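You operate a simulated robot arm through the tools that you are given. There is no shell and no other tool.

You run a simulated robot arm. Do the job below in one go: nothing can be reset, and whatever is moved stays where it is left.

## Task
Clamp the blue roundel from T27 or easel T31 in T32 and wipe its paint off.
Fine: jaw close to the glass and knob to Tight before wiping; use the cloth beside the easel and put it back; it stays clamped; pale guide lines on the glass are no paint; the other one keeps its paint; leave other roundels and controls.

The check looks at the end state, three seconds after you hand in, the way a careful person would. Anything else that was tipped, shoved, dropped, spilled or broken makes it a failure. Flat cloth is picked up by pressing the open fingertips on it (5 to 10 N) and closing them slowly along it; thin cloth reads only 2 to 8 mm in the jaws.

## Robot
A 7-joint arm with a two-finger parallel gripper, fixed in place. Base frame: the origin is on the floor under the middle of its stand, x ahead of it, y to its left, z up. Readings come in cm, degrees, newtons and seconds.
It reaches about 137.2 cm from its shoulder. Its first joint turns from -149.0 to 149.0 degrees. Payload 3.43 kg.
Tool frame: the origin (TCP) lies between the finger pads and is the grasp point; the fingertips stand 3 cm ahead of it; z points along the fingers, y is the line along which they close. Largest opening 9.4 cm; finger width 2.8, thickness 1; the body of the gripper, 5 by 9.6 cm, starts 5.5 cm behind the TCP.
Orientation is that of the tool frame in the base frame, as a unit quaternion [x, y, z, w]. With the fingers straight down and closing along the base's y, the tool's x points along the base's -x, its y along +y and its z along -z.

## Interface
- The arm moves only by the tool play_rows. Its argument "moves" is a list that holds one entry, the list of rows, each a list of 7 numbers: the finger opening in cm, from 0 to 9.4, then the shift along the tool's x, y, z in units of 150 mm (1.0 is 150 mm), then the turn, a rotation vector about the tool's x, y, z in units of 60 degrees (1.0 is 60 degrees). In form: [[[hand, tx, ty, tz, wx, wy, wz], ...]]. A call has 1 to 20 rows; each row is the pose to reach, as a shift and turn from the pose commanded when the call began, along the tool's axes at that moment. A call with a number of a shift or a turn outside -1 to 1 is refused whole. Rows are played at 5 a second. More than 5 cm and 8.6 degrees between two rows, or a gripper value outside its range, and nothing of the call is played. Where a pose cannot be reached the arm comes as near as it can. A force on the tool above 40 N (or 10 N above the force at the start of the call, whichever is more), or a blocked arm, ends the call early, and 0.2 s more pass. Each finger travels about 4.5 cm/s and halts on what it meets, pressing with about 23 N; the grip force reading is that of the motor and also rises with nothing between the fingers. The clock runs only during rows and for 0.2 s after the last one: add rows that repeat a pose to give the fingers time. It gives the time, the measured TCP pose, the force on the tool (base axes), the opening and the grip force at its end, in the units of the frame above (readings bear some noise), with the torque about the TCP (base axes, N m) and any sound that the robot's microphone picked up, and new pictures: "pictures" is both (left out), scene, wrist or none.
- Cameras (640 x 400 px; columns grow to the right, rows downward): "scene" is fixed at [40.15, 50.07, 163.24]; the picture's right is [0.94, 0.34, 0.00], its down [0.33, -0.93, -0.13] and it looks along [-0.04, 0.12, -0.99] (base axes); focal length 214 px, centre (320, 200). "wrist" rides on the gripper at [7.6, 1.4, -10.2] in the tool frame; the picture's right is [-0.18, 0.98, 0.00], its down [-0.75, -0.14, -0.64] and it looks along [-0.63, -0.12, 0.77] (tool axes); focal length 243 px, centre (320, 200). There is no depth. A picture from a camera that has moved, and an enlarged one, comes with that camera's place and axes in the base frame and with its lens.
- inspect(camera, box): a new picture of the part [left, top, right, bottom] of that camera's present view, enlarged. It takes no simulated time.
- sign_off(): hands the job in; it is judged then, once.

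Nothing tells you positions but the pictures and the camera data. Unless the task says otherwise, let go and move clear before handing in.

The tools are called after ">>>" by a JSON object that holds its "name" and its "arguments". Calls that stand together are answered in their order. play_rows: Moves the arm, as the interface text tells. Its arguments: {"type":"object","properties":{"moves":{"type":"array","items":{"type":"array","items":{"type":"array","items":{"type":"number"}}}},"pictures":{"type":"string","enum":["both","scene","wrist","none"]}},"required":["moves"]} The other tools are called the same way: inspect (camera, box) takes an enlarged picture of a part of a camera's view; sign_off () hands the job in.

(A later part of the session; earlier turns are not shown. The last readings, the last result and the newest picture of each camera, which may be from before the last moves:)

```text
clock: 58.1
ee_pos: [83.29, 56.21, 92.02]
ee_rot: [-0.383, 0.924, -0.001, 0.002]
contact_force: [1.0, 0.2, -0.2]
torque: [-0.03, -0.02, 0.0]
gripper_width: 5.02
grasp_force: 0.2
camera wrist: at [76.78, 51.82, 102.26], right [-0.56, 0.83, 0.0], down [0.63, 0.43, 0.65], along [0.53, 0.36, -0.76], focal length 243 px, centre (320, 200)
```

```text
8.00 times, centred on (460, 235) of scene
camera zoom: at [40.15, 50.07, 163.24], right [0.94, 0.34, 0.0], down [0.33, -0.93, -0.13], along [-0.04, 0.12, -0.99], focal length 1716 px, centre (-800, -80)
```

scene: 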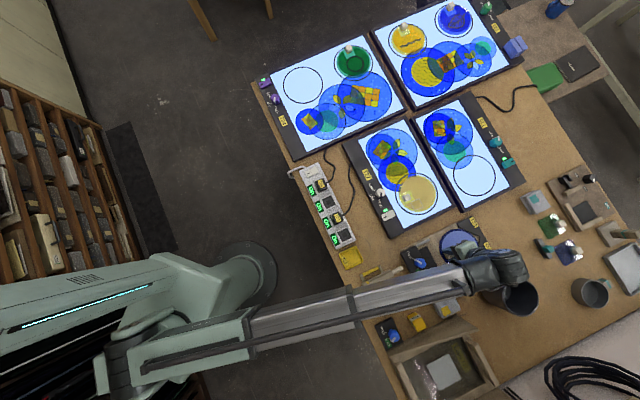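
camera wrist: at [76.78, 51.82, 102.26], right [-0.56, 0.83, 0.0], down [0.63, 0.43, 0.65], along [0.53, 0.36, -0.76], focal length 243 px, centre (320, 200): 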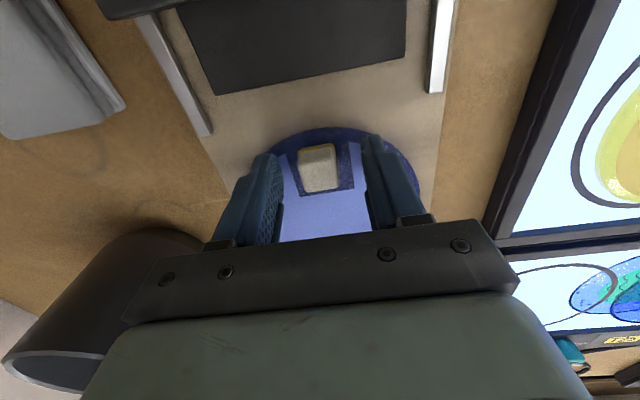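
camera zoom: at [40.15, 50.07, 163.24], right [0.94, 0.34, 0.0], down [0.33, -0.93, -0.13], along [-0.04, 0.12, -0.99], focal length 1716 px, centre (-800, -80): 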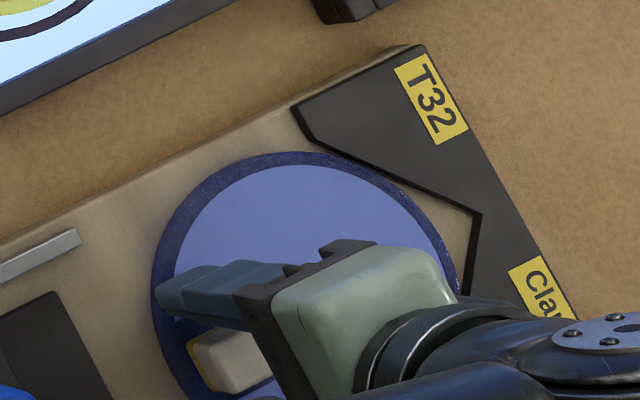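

The disc stayed put. I'll raise and go over the jaw's nub and knob for a close look.

>>> {"name": "play_rows", "arguments": {"moves": [[[5, 0, 0, -0.1, 0, 0, 0], [5, 0, 0, -0.3, 0, 0, 0], [5, 0, 0, -0.5, 0, 0, 0], [5, 0.1, -0.05, -0.7, 0, 0, 0], [5, 0.3, -0.12, -0.8, 0, 0, 0], [5, 0.5, -0.2, -0.8, 0, 0, 0], [5, 0.7, -0.27, -0.8, 0, 0, 0], [5, 0.754, -0.3, -0.8, 0, 0, 0], [5, 0.754, -0.3, -0.8, 0, 0, 0]]], "pictures": "both"}}

>>> {"name": "inspect", "arguments": {"camera": "wrist", "box": [200, 60, 440, 210]}}

>>> {"name": "inspect", "arguments": {"camera": "scene", "box": [390, 210, 500, 280]}}

```text
clock: 60.1
ee_pos: [78.24, 45.12, 103.94]
ee_rot: [-0.382, 0.924, -0.001, 0.002]
contact_force: [-0.3, -0.2, 0.2]
torque: [0.0, -0.04, -0.03]
gripper_width: 5.0
grasp_force: 0.0
camera wrist: at [71.89, 40.72, 114.2], right [-0.56, 0.83, 0.0], down [0.63, 0.43, 0.65], along [0.53, 0.36, -0.76], focal length 243 px, centre (320, 200)
```

scene: 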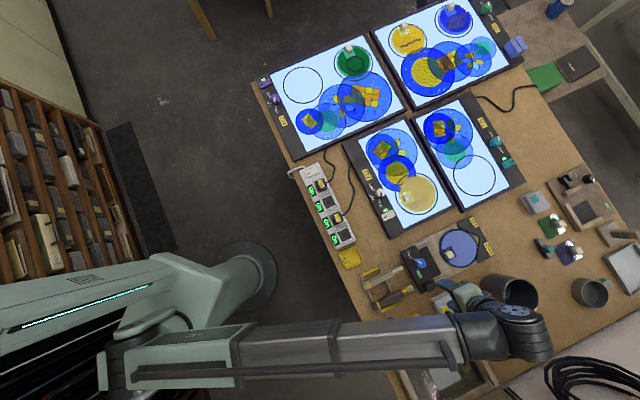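
wrist: 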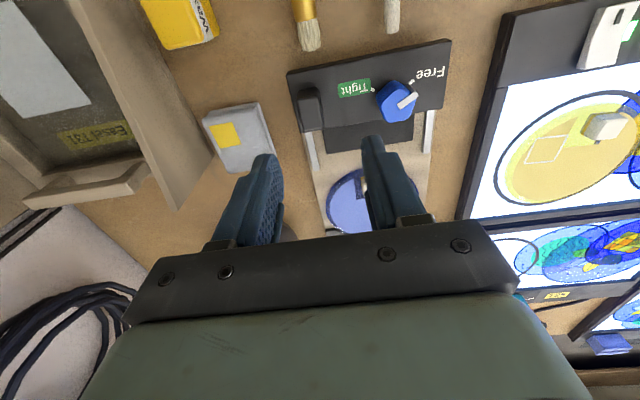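

```text
2.67 times, centred on (320, 135) of wrist
camera zoom: at [71.89, 40.72, 114.2], right [-0.56, 0.83, 0.0], down [0.63, 0.43, 0.65], along [0.53, 0.36, -0.76], focal length 647 px, centre (320, 373)
```

zoom: 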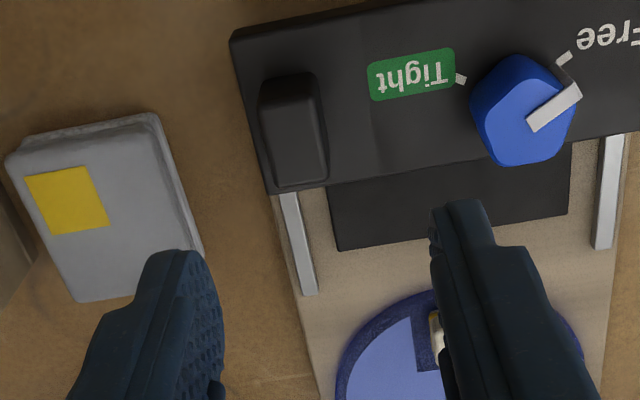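

```text
5.71 times, centred on (445, 245) of scene
camera zoom: at [40.15, 50.07, 163.24], right [0.94, 0.34, 0.0], down [0.33, -0.93, -0.13], along [-0.04, 0.12, -0.99], focal length 1226 px, centre (-394, -57)
```

zoom: 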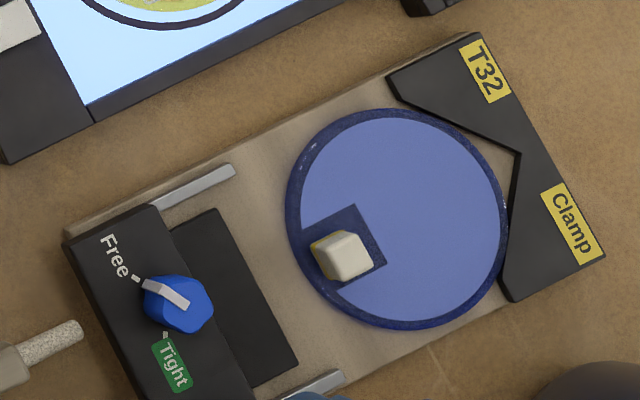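

Now the roundel is nicely nested, the film is clearly visible, and the jaw, its nub and the knob (on Free) are in view. I'll lower over the nub to grip it.

>>> {"name": "play_rows", "arguments": {"moves": [[[5, -0.02, -0.03, 0.15, 0, 0, 0], [5, -0.025, -0.046, 0.3, 0, 0, 0], [5, -0.025, -0.046, 0.45, 0, 0, 0], [5, -0.025, -0.046, 0.56, 0, 0, 0], [5, -0.025, -0.046, 0.56, 0, 0, 0]]], "pictures": "wrist"}}

>>> {"name": "inspect", "arguments": {"camera": "wrist", "box": [200, 60, 440, 210]}}

```text
clock: 61.3
ee_pos: [79.02, 44.91, 95.62]
ee_rot: [-0.383, 0.924, 0.0, 0.002]
contact_force: [0.5, -0.1, -0.5]
torque: [0.0, -0.03, -0.01]
gripper_width: 4.99
grasp_force: 0.2
camera wrist: at [72.61, 40.53, 105.89], right [-0.56, 0.83, 0.0], down [0.63, 0.43, 0.65], along [0.53, 0.36, -0.76], focal length 243 px, centre (320, 200)
```

wrist: 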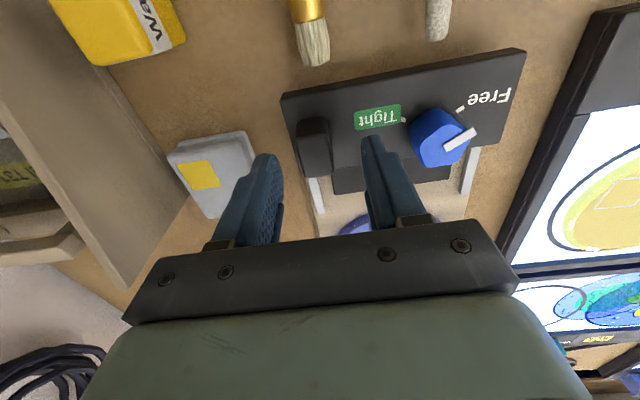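

```text
2.67 times, centred on (320, 135) of wrist
camera zoom: at [72.61, 40.53, 105.89], right [-0.56, 0.83, 0.0], down [0.63, 0.43, 0.65], along [0.53, 0.36, -0.76], focal length 647 px, centre (320, 373)
```

zoom: 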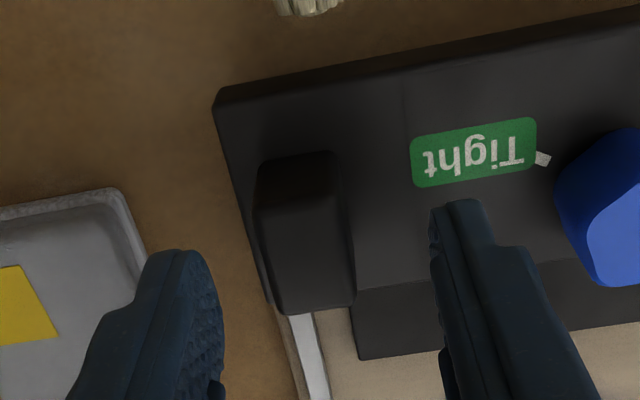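

The nub sits between the fingers (top about 92.3, block surface about 90.4). I'll lower until the pads overlap it and close.

>>> {"name": "play_rows", "arguments": {"moves": [[[5, 0, -0.01, 0.04, 0, 0, 0], [5, 0, -0.019, 0.08, 0, 0, 0], [5, 0, -0.019, 0.108, 0, 0, 0], [4, 0, -0.019, 0.108, 0, 0, 0], [3, 0, -0.019, 0.108, 0, 0, 0], [2.4, 0, -0.019, 0.108, 0, 0, 0], [1.8, 0, -0.019, 0.108, 0, 0, 0], [1.2, 0, -0.019, 0.108, 0, 0, 0], [0.8, 0, -0.019, 0.108, 0, 0, 0], [0.8, 0, -0.019, 0.108, 0, 0, 0]]], "pictures": "wrist"}}

>>> {"name": "inspect", "arguments": {"camera": "wrist", "box": [200, 60, 440, 210]}}

```text
clock: 63.5
ee_pos: [79.12, 44.61, 94.0]
ee_rot: [-0.383, 0.924, 0.001, 0.002]
contact_force: [-4.0, 3.9, -1.7]
torque: [0.5, 0.28, -0.03]
gripper_width: 2.0
grasp_force: 44.7
camera wrist: at [72.76, 40.31, 104.17], right [-0.56, 0.83, 0.0], down [0.63, 0.43, 0.64], along [0.53, 0.36, -0.76], focal length 243 px, centre (320, 200)
```

wrist: 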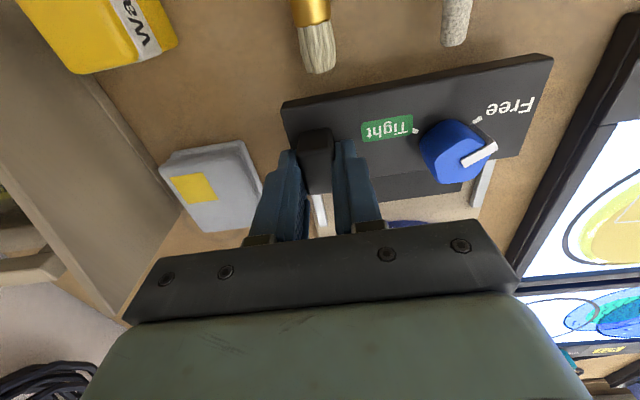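

```text
2.67 times, centred on (320, 135) of wrist
camera zoom: at [72.76, 40.31, 104.17], right [-0.56, 0.83, 0.0], down [0.63, 0.43, 0.64], along [0.53, 0.36, -0.76], focal length 647 px, centre (320, 373)
```

zoom: 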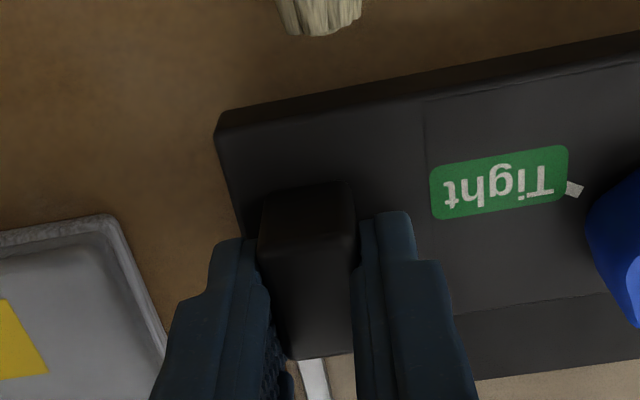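

Gripped (2.0 cm). Now I'll slide the jaw toward the disc, 2 cm first.

>>> {"name": "play_rows", "arguments": {"moves": [[[0.8, -0.015, 0, 0, 0, 0, 0], [0.8, -0.03, 0, 0, 0, 0, 0], [0.8, -0.045, 0, 0, 0, 0, 0], [0.8, -0.06, 0, 0, 0, 0, 0], [0.8, -0.075, 0, 0, 0, 0, 0], [0.8, -0.09, 0, 0, 0, 0, 0], [0.8, -0.105, 0, 0, 0, 0, 0], [0.8, -0.12, 0, 0, 0, 0, 0], [0.8, -0.133, 0, 0, 0, 0, 0], [0.8, -0.133, 0, 0, 0, 0, 0]]], "pictures": "both"}}

>>> {"name": "inspect", "arguments": {"camera": "scene", "box": [390, 210, 500, 280]}}

```text
clock: 65.7
ee_pos: [80.64, 46.02, 94.05]
ee_rot: [-0.383, 0.924, -0.001, 0.003]
contact_force: [-14.2, 13.6, -2.0]
torque: [0.14, 0.58, -0.07]
gripper_width: 1.97
grasp_force: 44.7
camera wrist: at [74.2, 41.73, 104.17], right [-0.57, 0.82, 0.0], down [0.63, 0.43, 0.64], along [0.53, 0.36, -0.76], focal length 243 px, centre (320, 200)
```

scene: 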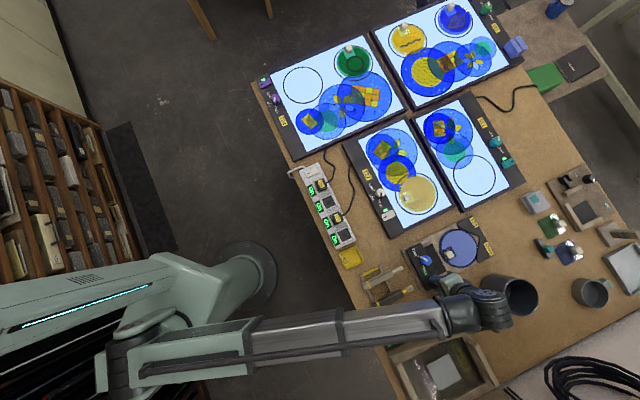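
wrist: 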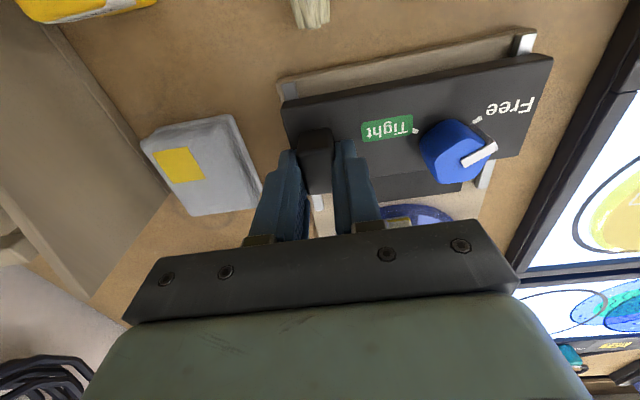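

```text
5.71 times, centred on (445, 245) of scene
camera zoom: at [40.15, 50.07, 163.24], right [0.94, 0.34, 0.0], down [0.33, -0.93, -0.13], along [-0.04, 0.12, -0.99], focal length 1226 px, centre (-394, -57)
```

zoom: 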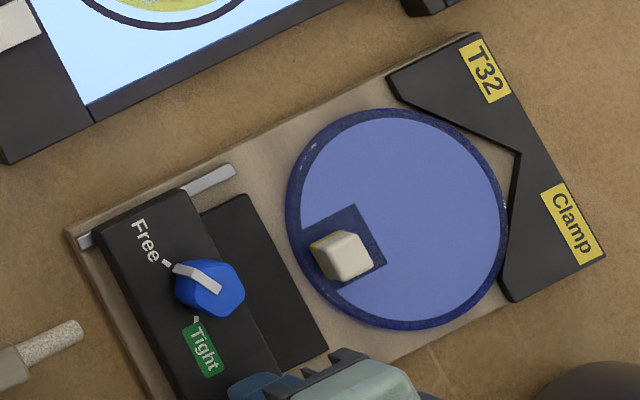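

The jaw slid well and there's about 9 mm left to the glass. There is some sideways strain on the tool, so I'll ease that and advance slowly until it touches.

>>> {"name": "play_rows", "arguments": {"moves": [[[0.8, 0, 0.008, 0, 0, 0, 0], [0.8, 0, 0.016, 0, 0, 0, 0], [0.8, -0.012, 0.017, 0, 0, 0, 0], [0.8, -0.024, 0.018, 0, 0, 0, 0], [0.8, -0.036, 0.019, 0, 0, 0, 0], [0.8, -0.042, 0.02, 0, 0, 0, 0], [0.8, -0.042, 0.02, 0, 0, 0, 0]]], "pictures": "none"}}

>>> {"name": "inspect", "arguments": {"camera": "scene", "box": [390, 210, 500, 280]}}

```text
clock: 67.3
ee_pos: [81.19, 46.55, 93.94]
ee_rot: [-0.382, 0.924, -0.002, 0.003]
contact_force: [7.0, -8.9, 7.8]
torque: [0.09, 0.34, 0.25]
gripper_width: 1.98
grasp_force: 44.7
```

```text
5.71 times, centred on (445, 245) of scene
camera zoom: at [40.15, 50.07, 163.24], right [0.94, 0.34, 0.0], down [0.33, -0.93, -0.13], along [-0.04, 0.12, -0.99], focal length 1226 px, centre (-394, -57)
```

zoom: 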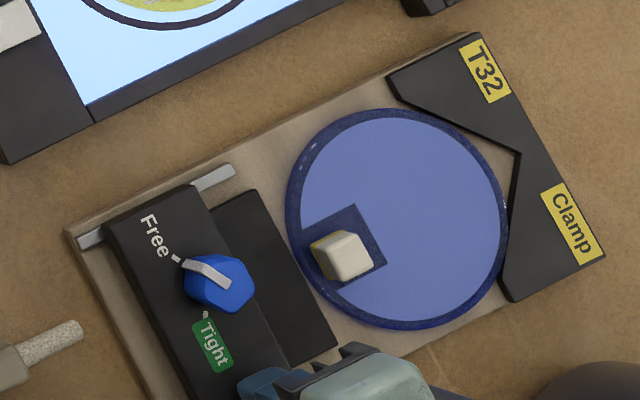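

About 2 mm remain. I'll close the last bit and watch for contact force.

>>> {"name": "play_rows", "arguments": {"moves": [[[0.8, -0.004, -0.004, 0, 0, 0, 0], [0.8, -0.008, -0.007, 0, 0, 0, 0], [0.8, -0.012, -0.007, 0, 0, 0, 0], [0.8, -0.016, -0.007, 0, 0, 0, 0], [0.8, -0.016, -0.007, 0, 0, 0, 0]]], "pictures": "none"}}

>>> {"name": "inspect", "arguments": {"camera": "scene", "box": [390, 210, 500, 280]}}

```text
clock: 68.5
ee_pos: [81.28, 46.75, 93.92]
ee_rot: [-0.383, 0.924, 0.0, 0.002]
contact_force: [9.3, -10.2, 1.5]
torque: [0.66, -0.38, 0.07]
gripper_width: 1.99
grasp_force: 45.7
```

```text
5.71 times, centred on (445, 245) of scene
camera zoom: at [40.15, 50.07, 163.24], right [0.94, 0.34, 0.0], down [0.33, -0.93, -0.13], along [-0.04, 0.12, -0.99], focal length 1226 px, centre (-394, -57)
```

zoom: 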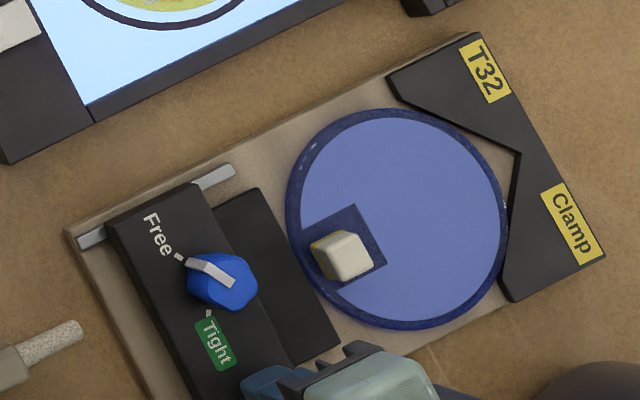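

Very close now. A little further, in 1 mm steps, until the reaction shows.

>>> {"name": "play_rows", "arguments": {"moves": [[[0.8, -0.006, -0.006, 0, 0, 0, 0], [0.8, -0.012, -0.01, 0, 0, 0, 0], [0.8, -0.018, -0.01, 0, 0, 0, 0], [0.8, -0.018, -0.01, 0, 0, 0, 0]]], "pictures": "none"}}

>>> {"name": "inspect", "arguments": {"camera": "scene", "box": [390, 210, 500, 280]}}

```text
clock: 69.5
ee_pos: [81.34, 46.8, 93.99]
ee_rot: [-0.383, 0.924, 0.0, 0.001]
contact_force: [-8.3, -6.6, -6.5]
torque: [0.48, -0.2, -0.19]
gripper_width: 1.98
grasp_force: 45.0
```

```text
5.71 times, centred on (445, 245) of scene
camera zoom: at [40.15, 50.07, 163.24], right [0.94, 0.34, 0.0], down [0.33, -0.93, -0.13], along [-0.04, 0.12, -0.99], focal length 1226 px, centre (-394, -57)
```

zoom: 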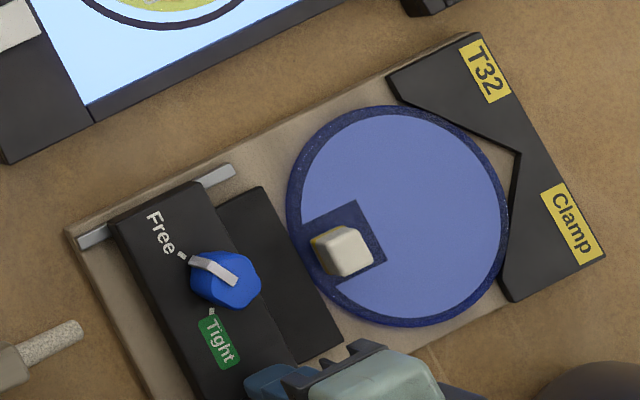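

The jaw has met the glass (about 10 N reaction) and the disc is snug in the V. I'll release the nub and rise to see the knob.

>>> {"name": "play_rows", "arguments": {"moves": [[[2.2, 0, 0, 0, 0, 0, 0], [3, 0, 0, 0, 0, 0, 0], [4, 0, 0, 0, 0, 0, 0], [4.6, 0, 0, 0, 0, 0, 0], [4.6, 0, 0, -0.1, 0, 0, 0], [4.6, 0, 0, -0.3, 0, 0, 0], [4.6, 0.1, 0.1, -0.5, 0, 0, 0], [4.6, 0.12, 0.25, -0.55, 0, 0, 0], [4.6, 0.12, 0.4, -0.55, 0, 0, 0], [4.6, 0.12, 0.4, -0.55, 0, 0, 0]]], "pictures": "both"}}

>>> {"name": "inspect", "arguments": {"camera": "wrist", "box": [200, 30, 440, 180]}}

>>> {"name": "inspect", "arguments": {"camera": "scene", "box": [390, 210, 500, 280]}}

```text
clock: 71.7
ee_pos: [75.95, 49.85, 102.07]
ee_rot: [-0.383, 0.924, 0.0, 0.002]
contact_force: [-0.6, 0.2, -0.7]
torque: [-0.01, -0.03, 0.01]
gripper_width: 4.57
grasp_force: 0.0
camera wrist: at [69.39, 45.49, 112.24], right [-0.56, 0.83, 0.0], down [0.63, 0.43, 0.65], along [0.53, 0.36, -0.76], focal length 243 px, centre (320, 200)
```

scene: 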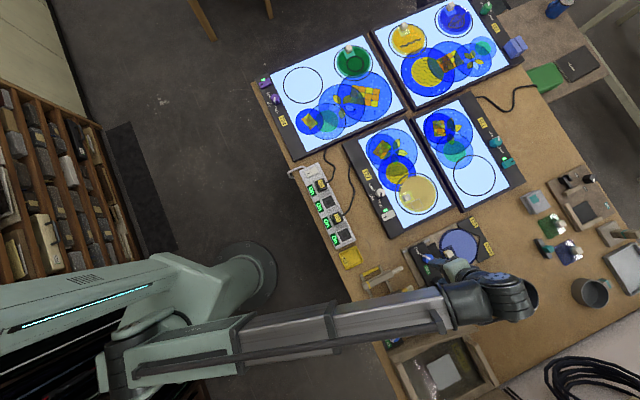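
wrist: 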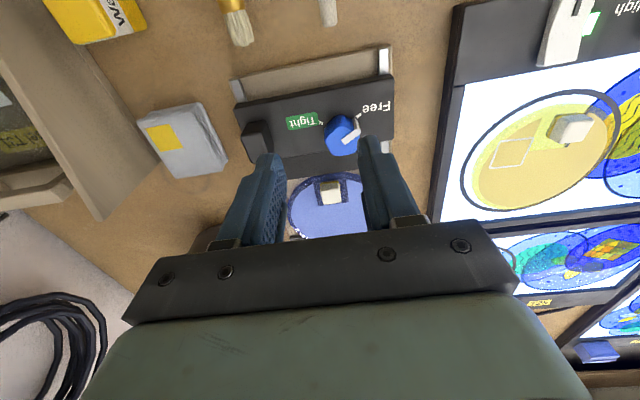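

```text
2.67 times, centred on (320, 105) of wrist
camera zoom: at [69.39, 45.49, 112.24], right [-0.56, 0.83, 0.0], down [0.63, 0.43, 0.65], along [0.53, 0.36, -0.76], focal length 647 px, centre (320, 453)
```

zoom: 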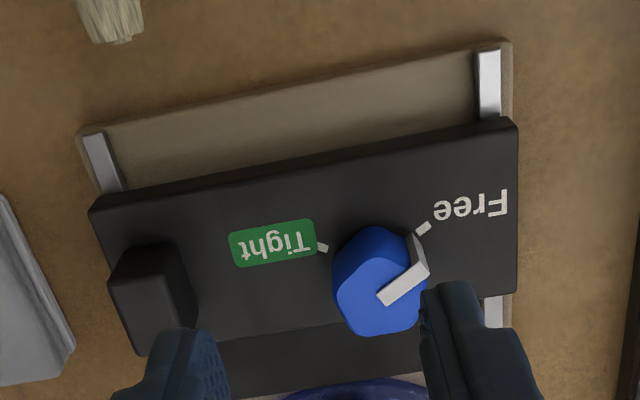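

```text
5.71 times, centred on (445, 245) of scene
camera zoom: at [40.15, 50.07, 163.24], right [0.94, 0.34, 0.0], down [0.33, -0.93, -0.13], along [-0.04, 0.12, -0.99], focal length 1226 px, centre (-394, -57)
```

zoom: 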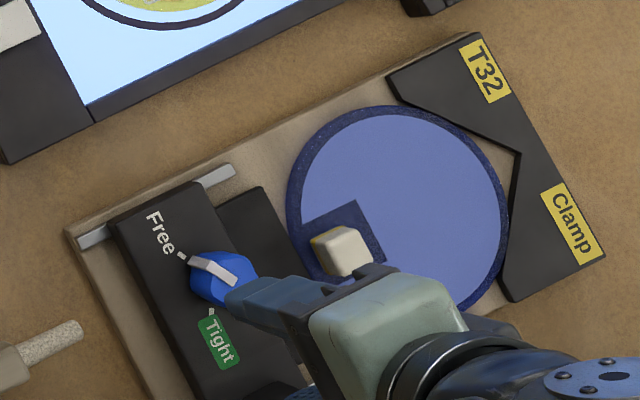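

The jaw holds right at the glass. Next I'll centre over the knob for a closer look before gripping.

>>> {"name": "play_rows", "arguments": {"moves": [[[6, -0.05, 0.03, 0.05, 0, 0, 0], [6, -0.1, 0.07, 0.12, 0, 0, 0], [6, -0.163, 0.11, 0.2, 0, 0, 0], [6, -0.163, 0.11, 0.28, 0, 0, 0], [6, -0.163, 0.11, 0.28, 0, 0, 0]]], "pictures": "wrist"}}

>>> {"name": "inspect", "arguments": {"camera": "wrist", "box": [240, 50, 400, 150]}}

```text
clock: 72.9
ee_pos: [76.54, 52.77, 97.95]
ee_rot: [-0.383, 0.924, -0.001, 0.002]
contact_force: [-0.8, 0.9, -0.2]
torque: [-0.04, 0.01, 0.02]
gripper_width: 6.0
grasp_force: 0.1
camera wrist: at [70.11, 48.39, 108.08], right [-0.56, 0.83, 0.0], down [0.63, 0.43, 0.64], along [0.53, 0.36, -0.76], focal length 243 px, centre (320, 200)
```

wrist: 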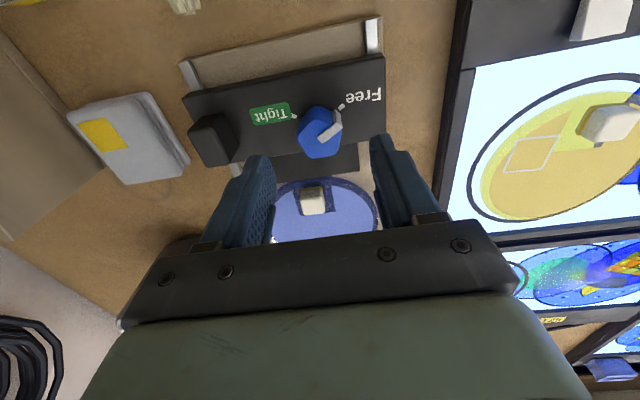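

```text
4.00 times, centred on (320, 100) of wrist
camera zoom: at [70.11, 48.39, 108.08], right [-0.56, 0.83, 0.0], down [0.63, 0.43, 0.64], along [0.53, 0.36, -0.76], focal length 970 px, centre (320, 600)
```

zoom: 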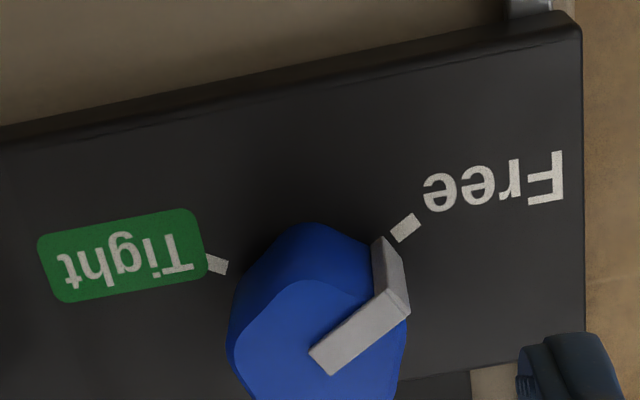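

Zooming on the whole knob.

>>> {"name": "inspect", "arguments": {"camera": "wrist", "box": [264, 90, 376, 160]}}

```text
5.71 times, centred on (320, 125) of wrist
camera zoom: at [70.11, 48.39, 108.08], right [-0.56, 0.83, 0.0], down [0.63, 0.43, 0.64], along [0.53, 0.36, -0.76], focal length 1386 px, centre (320, 629)
```

zoom: 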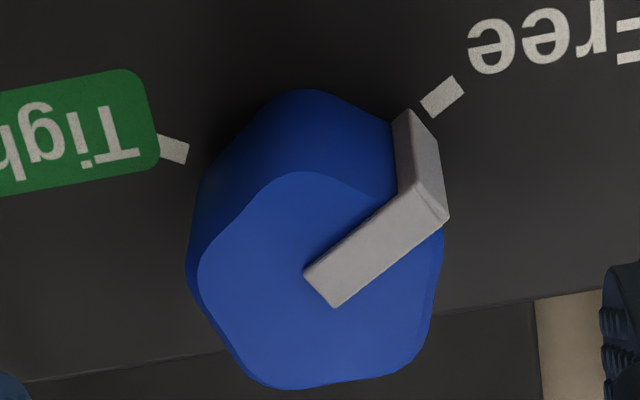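

The knob is centred under the gripper (about 3 cm across). The pointer must turn about 104° counter-clockwise from Free to Tight. I'll pre-rotate the gripper clockwise 100° above the knob so the turn stays inside the wrist's known range.

>>> {"name": "play_rows", "arguments": {"moves": [[[6, 0, 0, 0, 0, 0, 0.139], [6, 0, 0, 0, 0, 0, 0.278], [6, 0, 0, 0, 0, 0, 0.417], [6, 0, 0, 0, 0, 0, 0.556], [6, 0, 0, 0, 0, 0, 0.695], [6, 0, 0, 0, 0, 0, 0.833]]], "pictures": "none"}}

>>> {"name": "play_rows", "arguments": {"moves": [[[6, 0, 0, 0, 0, 0, 0.139], [6, 0, 0, 0, 0, 0, 0.278], [6, 0, 0, 0, 0, 0, 0.417], [6, 0, 0, 0, 0, 0, 0.556], [6, 0, 0, 0, 0, 0, 0.695], [6, 0, 0, 0, 0, 0, 0.833], [6, 0, 0, 0, 0, 0, 0.833]]], "pictures": "both"}}

>>> {"name": "inspect", "arguments": {"camera": "wrist", "box": [224, 60, 416, 180]}}

```text
clock: 74.3
ee_pos: [76.5, 52.63, 98.0]
ee_rot: [0.045, 0.999, 0.0, 0.003]
contact_force: [0.1, 0.2, 0.0]
torque: [0.0, 0.01, -0.01]
gripper_width: 5.98
grasp_force: 0.0
```

```text
clock: 75.9
ee_pos: [76.6, 52.77, 97.91]
ee_rot: [0.463, 0.886, 0.001, 0.001]
contact_force: [0.1, 0.5, 0.1]
torque: [0.03, 0.0, 0.0]
gripper_width: 5.99
grasp_force: 0.1
camera wrist: at [73.28, 59.75, 108.2], right [0.91, 0.41, 0.0], down [0.31, -0.7, 0.64], along [0.27, -0.58, -0.77], focal length 243 px, centre (320, 200)
```

scene: 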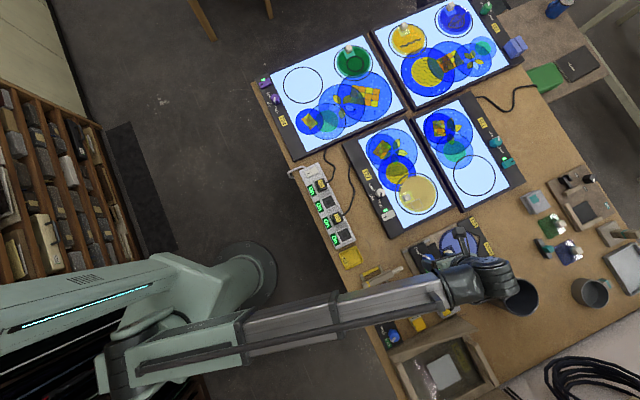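
wrist: 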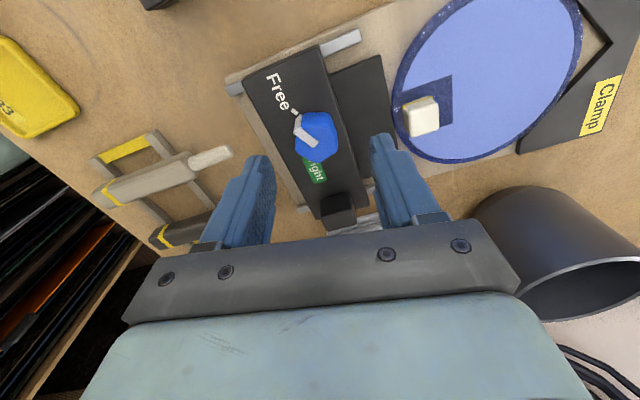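

```text
3.33 times, centred on (320, 120) of wrist
camera zoom: at [73.28, 59.75, 108.2], right [0.91, 0.41, 0.0], down [0.31, -0.7, 0.64], along [0.27, -0.58, -0.77], focal length 809 px, centre (320, 467)
```

zoom: 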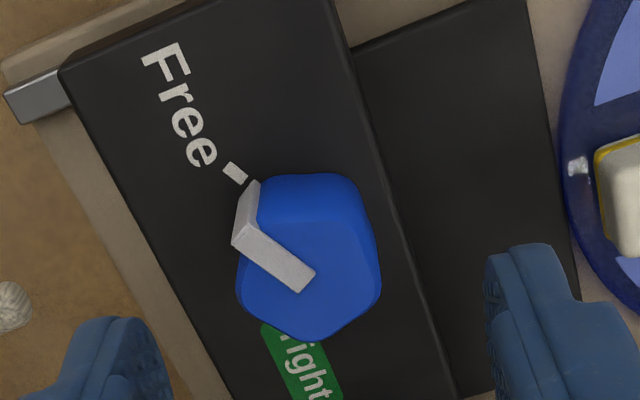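

From this side I can confirm the jaw plate is right at the glass rim. I'll descend on the knob and close.

>>> {"name": "play_rows", "arguments": {"moves": [[[6, -0.007, -0.015, 0.08, 0, 0, 0], [6, -0.007, -0.015, 0.16, 0, 0, 0], [6, -0.007, -0.015, 0.23, 0, 0, 0], [6, -0.007, -0.015, 0.264, 0, 0, 0], [5, -0.007, -0.015, 0.264, 0, 0, 0], [4, -0.007, -0.015, 0.264, 0, 0, 0], [3.2, -0.007, -0.015, 0.264, 0, 0, 0], [2.5, -0.007, -0.015, 0.264, 0, 0, 0], [1.8, -0.007, -0.015, 0.264, 0, 0, 0], [1.8, -0.007, -0.015, 0.264, 0, 0, 0]]], "pictures": "wrist"}}

>>> {"name": "inspect", "arguments": {"camera": "wrist", "box": [224, 60, 416, 180]}}

```text
clock: 78.1
ee_pos: [76.32, 52.63, 93.93]
ee_rot: [0.462, 0.887, 0.0, 0.001]
contact_force: [-6.7, -5.8, -1.9]
torque: [-0.47, 0.65, 0.01]
gripper_width: 2.98
grasp_force: 45.0
camera wrist: at [73.12, 59.6, 104.26], right [0.91, 0.41, 0.0], down [0.32, -0.7, 0.64], along [0.27, -0.58, -0.77], focal length 243 px, centre (320, 200)
```

wrist: 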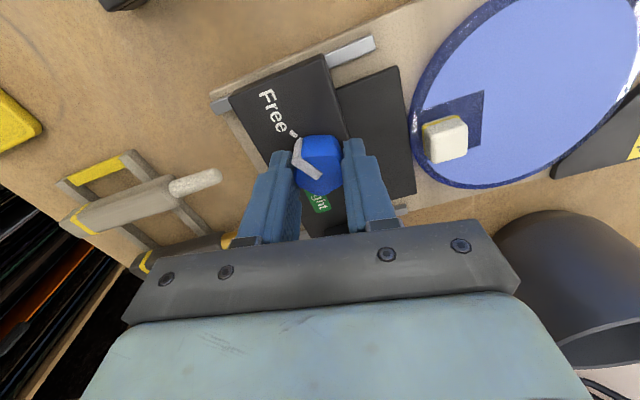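

```text
3.33 times, centred on (320, 120) of wrist
camera zoom: at [73.12, 59.6, 104.26], right [0.91, 0.41, 0.0], down [0.32, -0.7, 0.64], along [0.27, -0.58, -0.77], focal length 809 px, centre (320, 467)
```

zoom: 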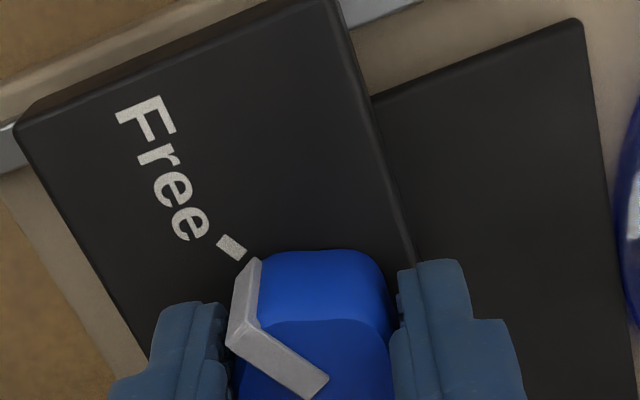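

Gripped at 3.0 cm. Let me check that the jaw is still at the rim before turning.

>>> {"name": "inspect", "arguments": {"camera": "wrist", "box": [330, 40, 490, 140]}}

>>> {"name": "inspect", "arguments": {"camera": "scene", "box": [390, 210, 500, 280]}}

```text
4.00 times, centred on (410, 90) of wrist
camera zoom: at [73.12, 59.6, 104.26], right [0.91, 0.41, 0.0], down [0.32, -0.7, 0.64], along [0.27, -0.58, -0.77], focal length 970 px, centre (-40, 640)
```

zoom: 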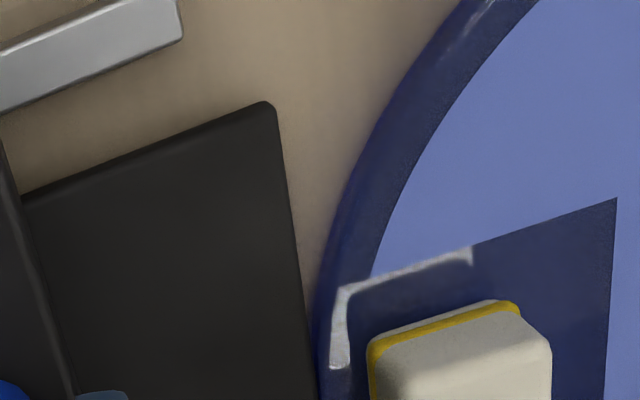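

```text
5.71 times, centred on (445, 245) of scene
camera zoom: at [40.15, 50.07, 163.24], right [0.94, 0.34, 0.0], down [0.33, -0.93, -0.13], along [-0.04, 0.12, -0.99], focal length 1226 px, centre (-394, -57)
```

zoom: 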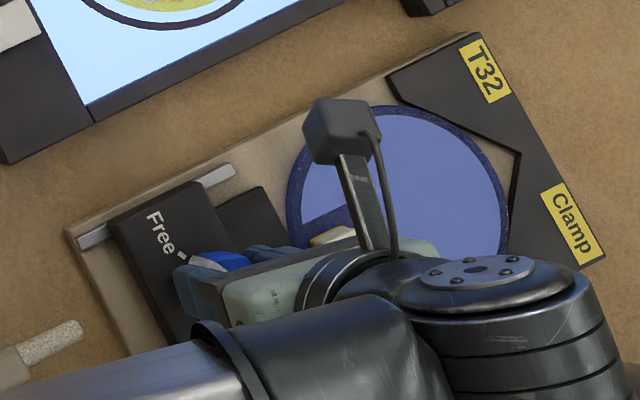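

The jaw plate still touches the rim. Turning the knob now, first 60° counter-clockwise.

>>> {"name": "play_rows", "arguments": {"moves": [[[1.8, 0, 0, 0, 0, 0, -0.12], [1.8, 0, 0, 0, 0, 0, -0.24], [1.8, 0, 0, 0, 0, 0, -0.36], [1.8, 0, 0, 0, 0, 0, -0.48], [1.8, 0, 0, 0, 0, 0, -0.6], [1.8, 0, 0, 0, 0, 0, -0.72], [1.8, 0, 0, 0, 0, 0, -0.84], [1.8, 0, 0, 0, 0, 0, -0.9]]], "pictures": "wrist"}}

>>> {"name": "inspect", "arguments": {"camera": "wrist", "box": [224, 60, 416, 180]}}

```text
clock: 79.9
ee_pos: [76.53, 52.51, 93.98]
ee_rot: [0.007, 1.0, 0.0, 0.002]
contact_force: [-13.3, 4.3, 0.8]
torque: [-0.28, 0.85, 0.04]
gripper_width: 2.94
grasp_force: 44.8
camera wrist: at [68.73, 54.1, 104.24], right [0.2, 0.98, 0.0], down [0.75, -0.15, 0.65], along [0.63, -0.13, -0.76], focal length 243 px, centre (320, 200)
```

wrist: 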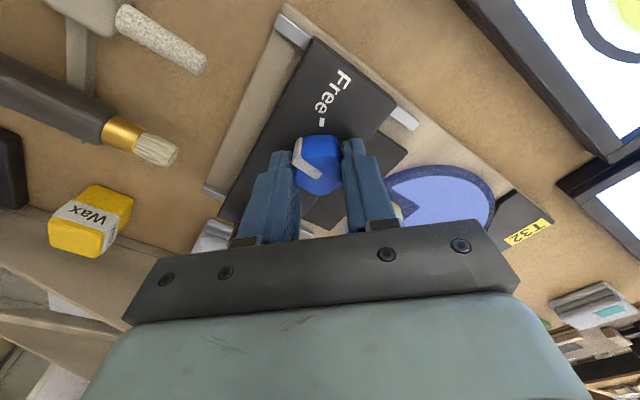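

```text
3.33 times, centred on (320, 120) of wrist
camera zoom: at [68.73, 54.1, 104.24], right [0.2, 0.98, 0.0], down [0.75, -0.15, 0.65], along [0.63, -0.13, -0.76], focal length 809 px, centre (320, 467)
```

zoom: 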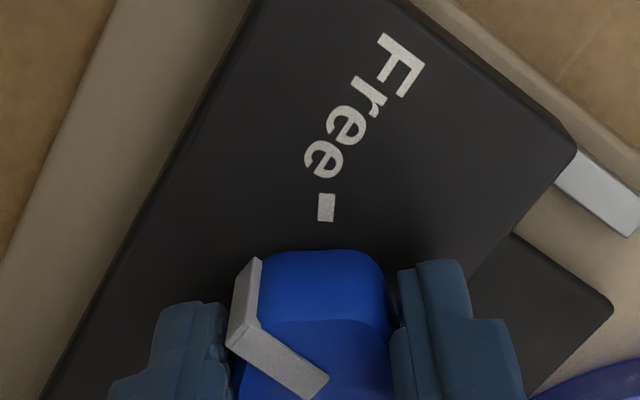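

The knob turns with the gripper; about 54° done. Another 50°.

>>> {"name": "play_rows", "arguments": {"moves": [[[1.8, 0.003, 0.003, 0, 0, 0, -0.12], [1.8, 0.004, 0.004, 0, 0, 0, -0.24], [1.8, 0.004, 0.004, 0, 0, 0, -0.36], [1.8, 0.004, 0.004, 0, 0, 0, -0.48], [1.8, 0.004, 0.004, 0, 0, 0, -0.6], [1.8, 0.004, 0.004, 0, 0, 0, -0.72], [1.8, 0.004, 0.004, 0, 0, 0, -0.82], [1.8, 0.004, 0.004, 0, 0, 0, -0.82]]], "pictures": "wrist"}}

>>> {"name": "inspect", "arguments": {"camera": "wrist", "box": [224, 60, 416, 180]}}

>>> {"name": "inspect", "arguments": {"camera": "scene", "box": [390, 210, 500, 280]}}

```text
clock: 81.7
ee_pos: [76.19, 52.6, 94.12]
ee_rot: [-0.409, 0.913, -0.001, 0.003]
contact_force: [-7.0, 7.9, 6.2]
torque: [1.06, -0.01, 0.01]
gripper_width: 2.93
grasp_force: 45.6
camera wrist: at [70.17, 47.84, 104.23], right [-0.61, 0.79, 0.0], down [0.6, 0.47, 0.65], along [0.51, 0.39, -0.76], focal length 243 px, centre (320, 200)
```

wrist: 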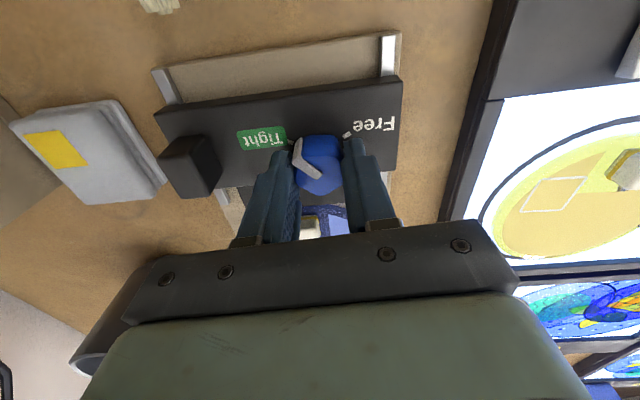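

```text
3.33 times, centred on (320, 120) of wrist
camera zoom: at [70.17, 47.84, 104.23], right [-0.61, 0.79, 0.0], down [0.6, 0.47, 0.65], along [0.51, 0.39, -0.76], focal length 809 px, centre (320, 467)
```

zoom: 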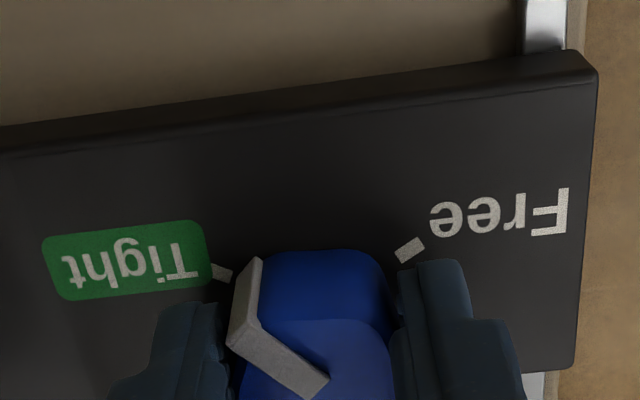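

```text
5.71 times, centred on (445, 245) of scene
camera zoom: at [40.15, 50.07, 163.24], right [0.94, 0.34, 0.0], down [0.33, -0.93, -0.13], along [-0.04, 0.12, -0.99], focal length 1226 px, centre (-394, -57)
```

zoom: 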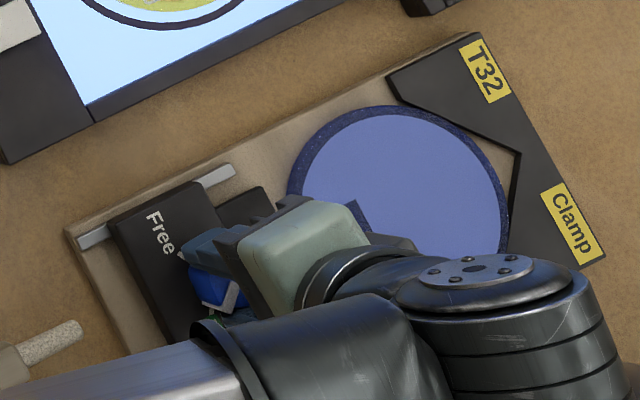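

The pointer is close to but not yet on the Tight tick. Re-working the geometry, the two ticks are about 120° apart, so I'll turn another 18° and compare.

>>> {"name": "play_rows", "arguments": {"moves": [[[1.8, 0, 0, 0, 0, 0, -0.1], [1.8, 0, 0, 0, 0, 0, -0.2], [1.8, 0, 0, 0, 0, 0, -0.3], [1.8, 0, 0, 0, 0, 0, -0.3]]], "pictures": "wrist"}}

>>> {"name": "inspect", "arguments": {"camera": "wrist", "box": [224, 60, 416, 180]}}

```text
clock: 82.7
ee_pos: [76.19, 52.43, 94.04]
ee_rot: [-0.546, 0.837, -0.002, 0.002]
contact_force: [-6.7, 7.0, 10.1]
torque: [0.53, 0.66, -0.55]
gripper_width: 2.94
grasp_force: 45.3
camera wrist: at [71.9, 46.19, 104.25], right [-0.83, 0.56, 0.0], down [0.43, 0.63, 0.64], along [0.37, 0.53, -0.77], focal length 243 px, centre (320, 200)
```

wrist: 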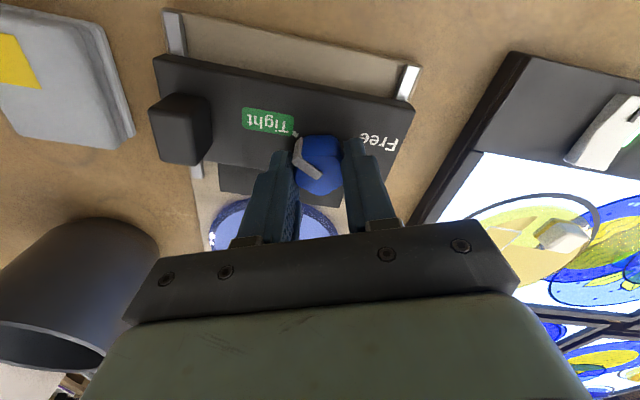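

```text
3.33 times, centred on (320, 120) of wrist
camera zoom: at [71.9, 46.19, 104.25], right [-0.83, 0.56, 0.0], down [0.43, 0.63, 0.64], along [0.37, 0.53, -0.77], focal length 809 px, centre (320, 467)
```

zoom: 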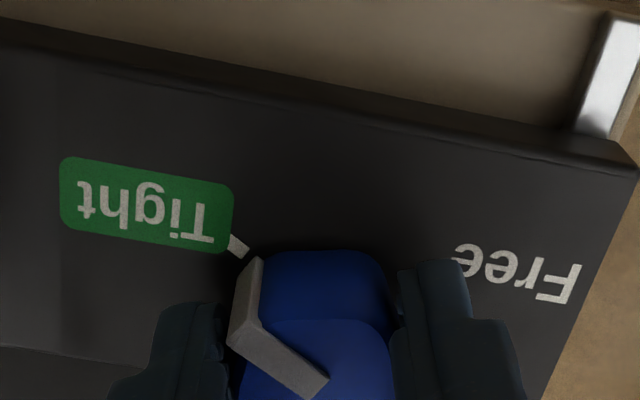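

The Tight tick now sits against the pointer just as the Free tick did at the start, and I feel resistance, so the knob is at Tight. I'll release and rise.

>>> {"name": "play_rows", "arguments": {"moves": [[[3.2, 0, 0, 0, 0, 0, 0], [4, 0, 0, 0, 0, 0, 0], [5, 0, 0, 0, 0, 0, 0], [5, 0, 0, -0.1, 0, 0, 0], [5, 0, 0, -0.3, 0, 0, 0], [5, 0, 0, -0.5, 0, 0, 0], [5, 0, 0, -0.6, 0, 0, 0], [5, 0, 0, -0.6, 0, 0, 0]]], "pictures": "both"}}

>>> {"name": "inspect", "arguments": {"camera": "wrist", "box": [200, 30, 440, 180]}}

>>> {"name": "inspect", "arguments": {"camera": "scene", "box": [390, 210, 500, 280]}}

```text
clock: 84.5
ee_pos: [76.24, 52.52, 103.05]
ee_rot: [-0.546, 0.838, -0.001, 0.001]
contact_force: [0.7, 0.5, 0.0]
torque: [0.01, 0.01, 0.0]
gripper_width: 5.0
grasp_force: 0.0
camera wrist: at [71.91, 46.04, 113.21], right [-0.83, 0.56, 0.0], down [0.43, 0.63, 0.64], along [0.37, 0.53, -0.77], focal length 243 px, centre (320, 200)
```

scene: 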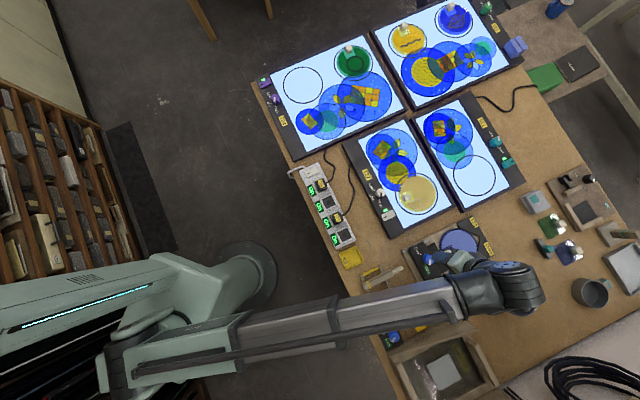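
wrist: 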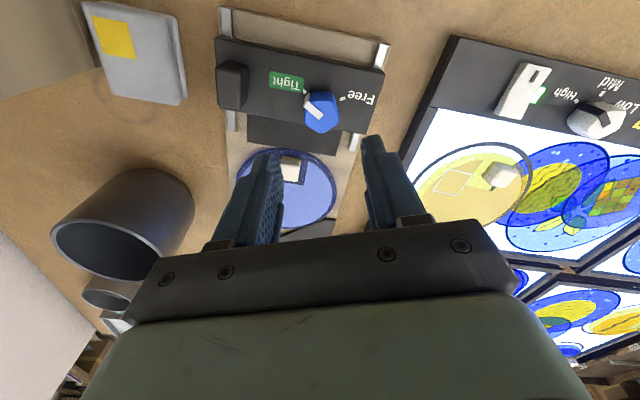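

```text
2.67 times, centred on (320, 105) of wrist
camera zoom: at [71.91, 46.04, 113.21], right [-0.83, 0.56, 0.0], down [0.43, 0.63, 0.64], along [0.37, 0.53, -0.77], focal length 647 px, centre (320, 453)
```

zoom: 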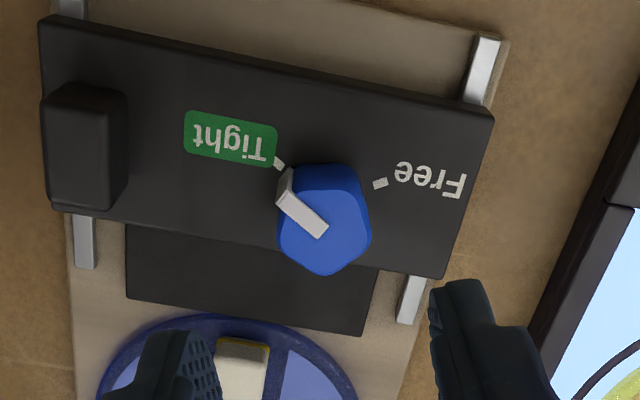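

```text
5.71 times, centred on (445, 245) of scene
camera zoom: at [40.15, 50.07, 163.24], right [0.94, 0.34, 0.0], down [0.33, -0.93, -0.13], along [-0.04, 0.12, -0.99], focal length 1226 px, centre (-394, -57)
```

zoom: 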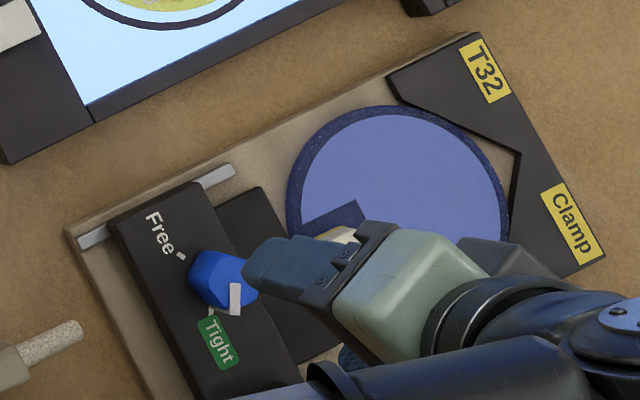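

The knob points at Tight and the jaw is at the glass. Next is the cloth beside the easel, a folded pad near (88, 40.4). I'll move above it and look closely.

>>> {"name": "play_rows", "arguments": {"moves": [[[5, 0.07, -0.16, 0, 0, 0, 0.06], [5, 0.14, -0.33, 0, 0, 0, 0.12], [5, 0.21, -0.5, 0, 0, 0, 0.18], [5, 0.28, -0.66, 0, 0, 0, 0.24], [5, 0.35, -0.83, 0, 0, 0, 0.3], [5, 0.42, -1.0, 0, 0, 0, 0.353], [5, 0.42, -1.0, 0, 0, 0, 0.353]]], "pictures": "both"}}

>>> {"name": "inspect", "arguments": {"camera": "wrist", "box": [224, 50, 416, 170]}}

>>> {"name": "inspect", "arguments": {"camera": "scene", "box": [390, 210, 500, 280]}}

```text
clock: 86.1
ee_pos: [87.55, 40.86, 103.15]
ee_rot: [-0.383, 0.924, -0.001, 0.002]
contact_force: [0.9, -0.4, 1.5]
torque: [0.02, -0.03, -0.01]
gripper_width: 5.02
grasp_force: 0.1
camera wrist: at [81.11, 36.37, 113.39], right [-0.56, 0.83, 0.0], down [0.63, 0.43, 0.65], along [0.53, 0.36, -0.76], focal length 243 px, centre (320, 200)
```

scene: 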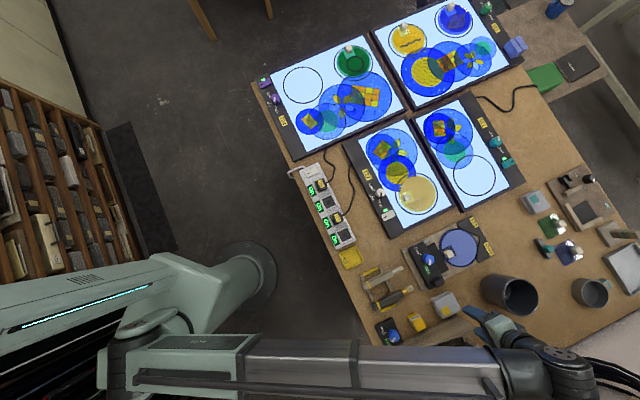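
wrist: 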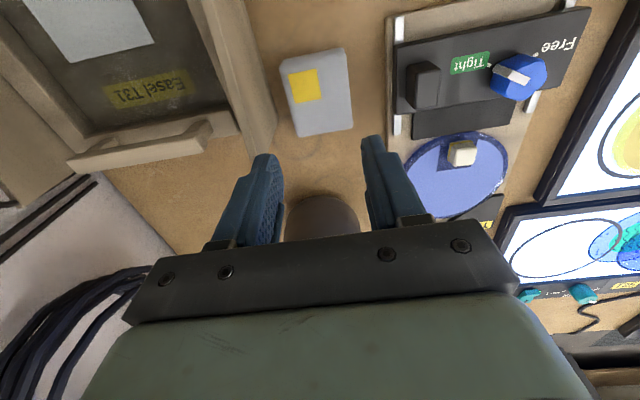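

```text
3.33 times, centred on (320, 110) of wrist
camera zoom: at [81.11, 36.37, 113.39], right [-0.56, 0.83, 0.0], down [0.63, 0.43, 0.65], along [0.53, 0.36, -0.76], focal length 809 px, centre (320, 500)
```

zoom: 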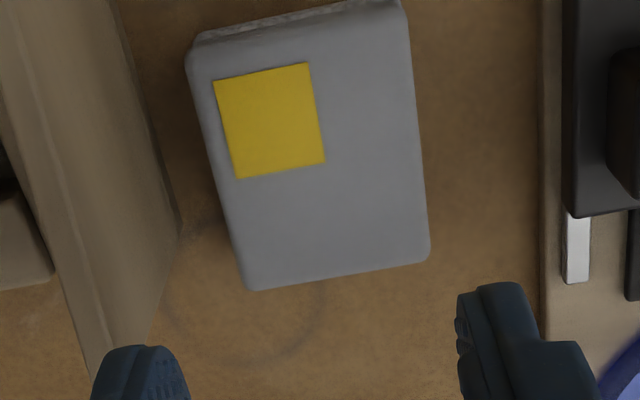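

```text
5.71 times, centred on (445, 245) of scene
camera zoom: at [40.15, 50.07, 163.24], right [0.94, 0.34, 0.0], down [0.33, -0.93, -0.13], along [-0.04, 0.12, -0.99], focal length 1226 px, centre (-394, -57)
```

zoom: 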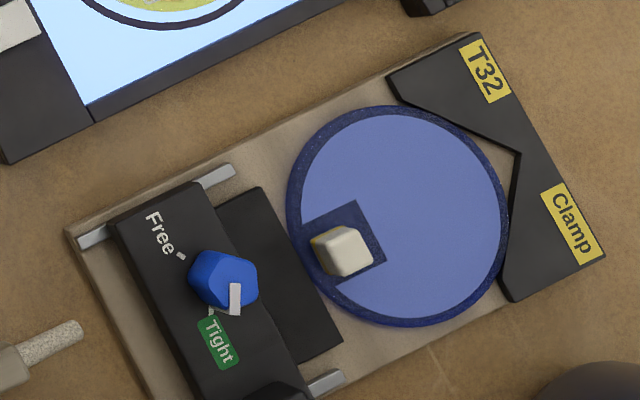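

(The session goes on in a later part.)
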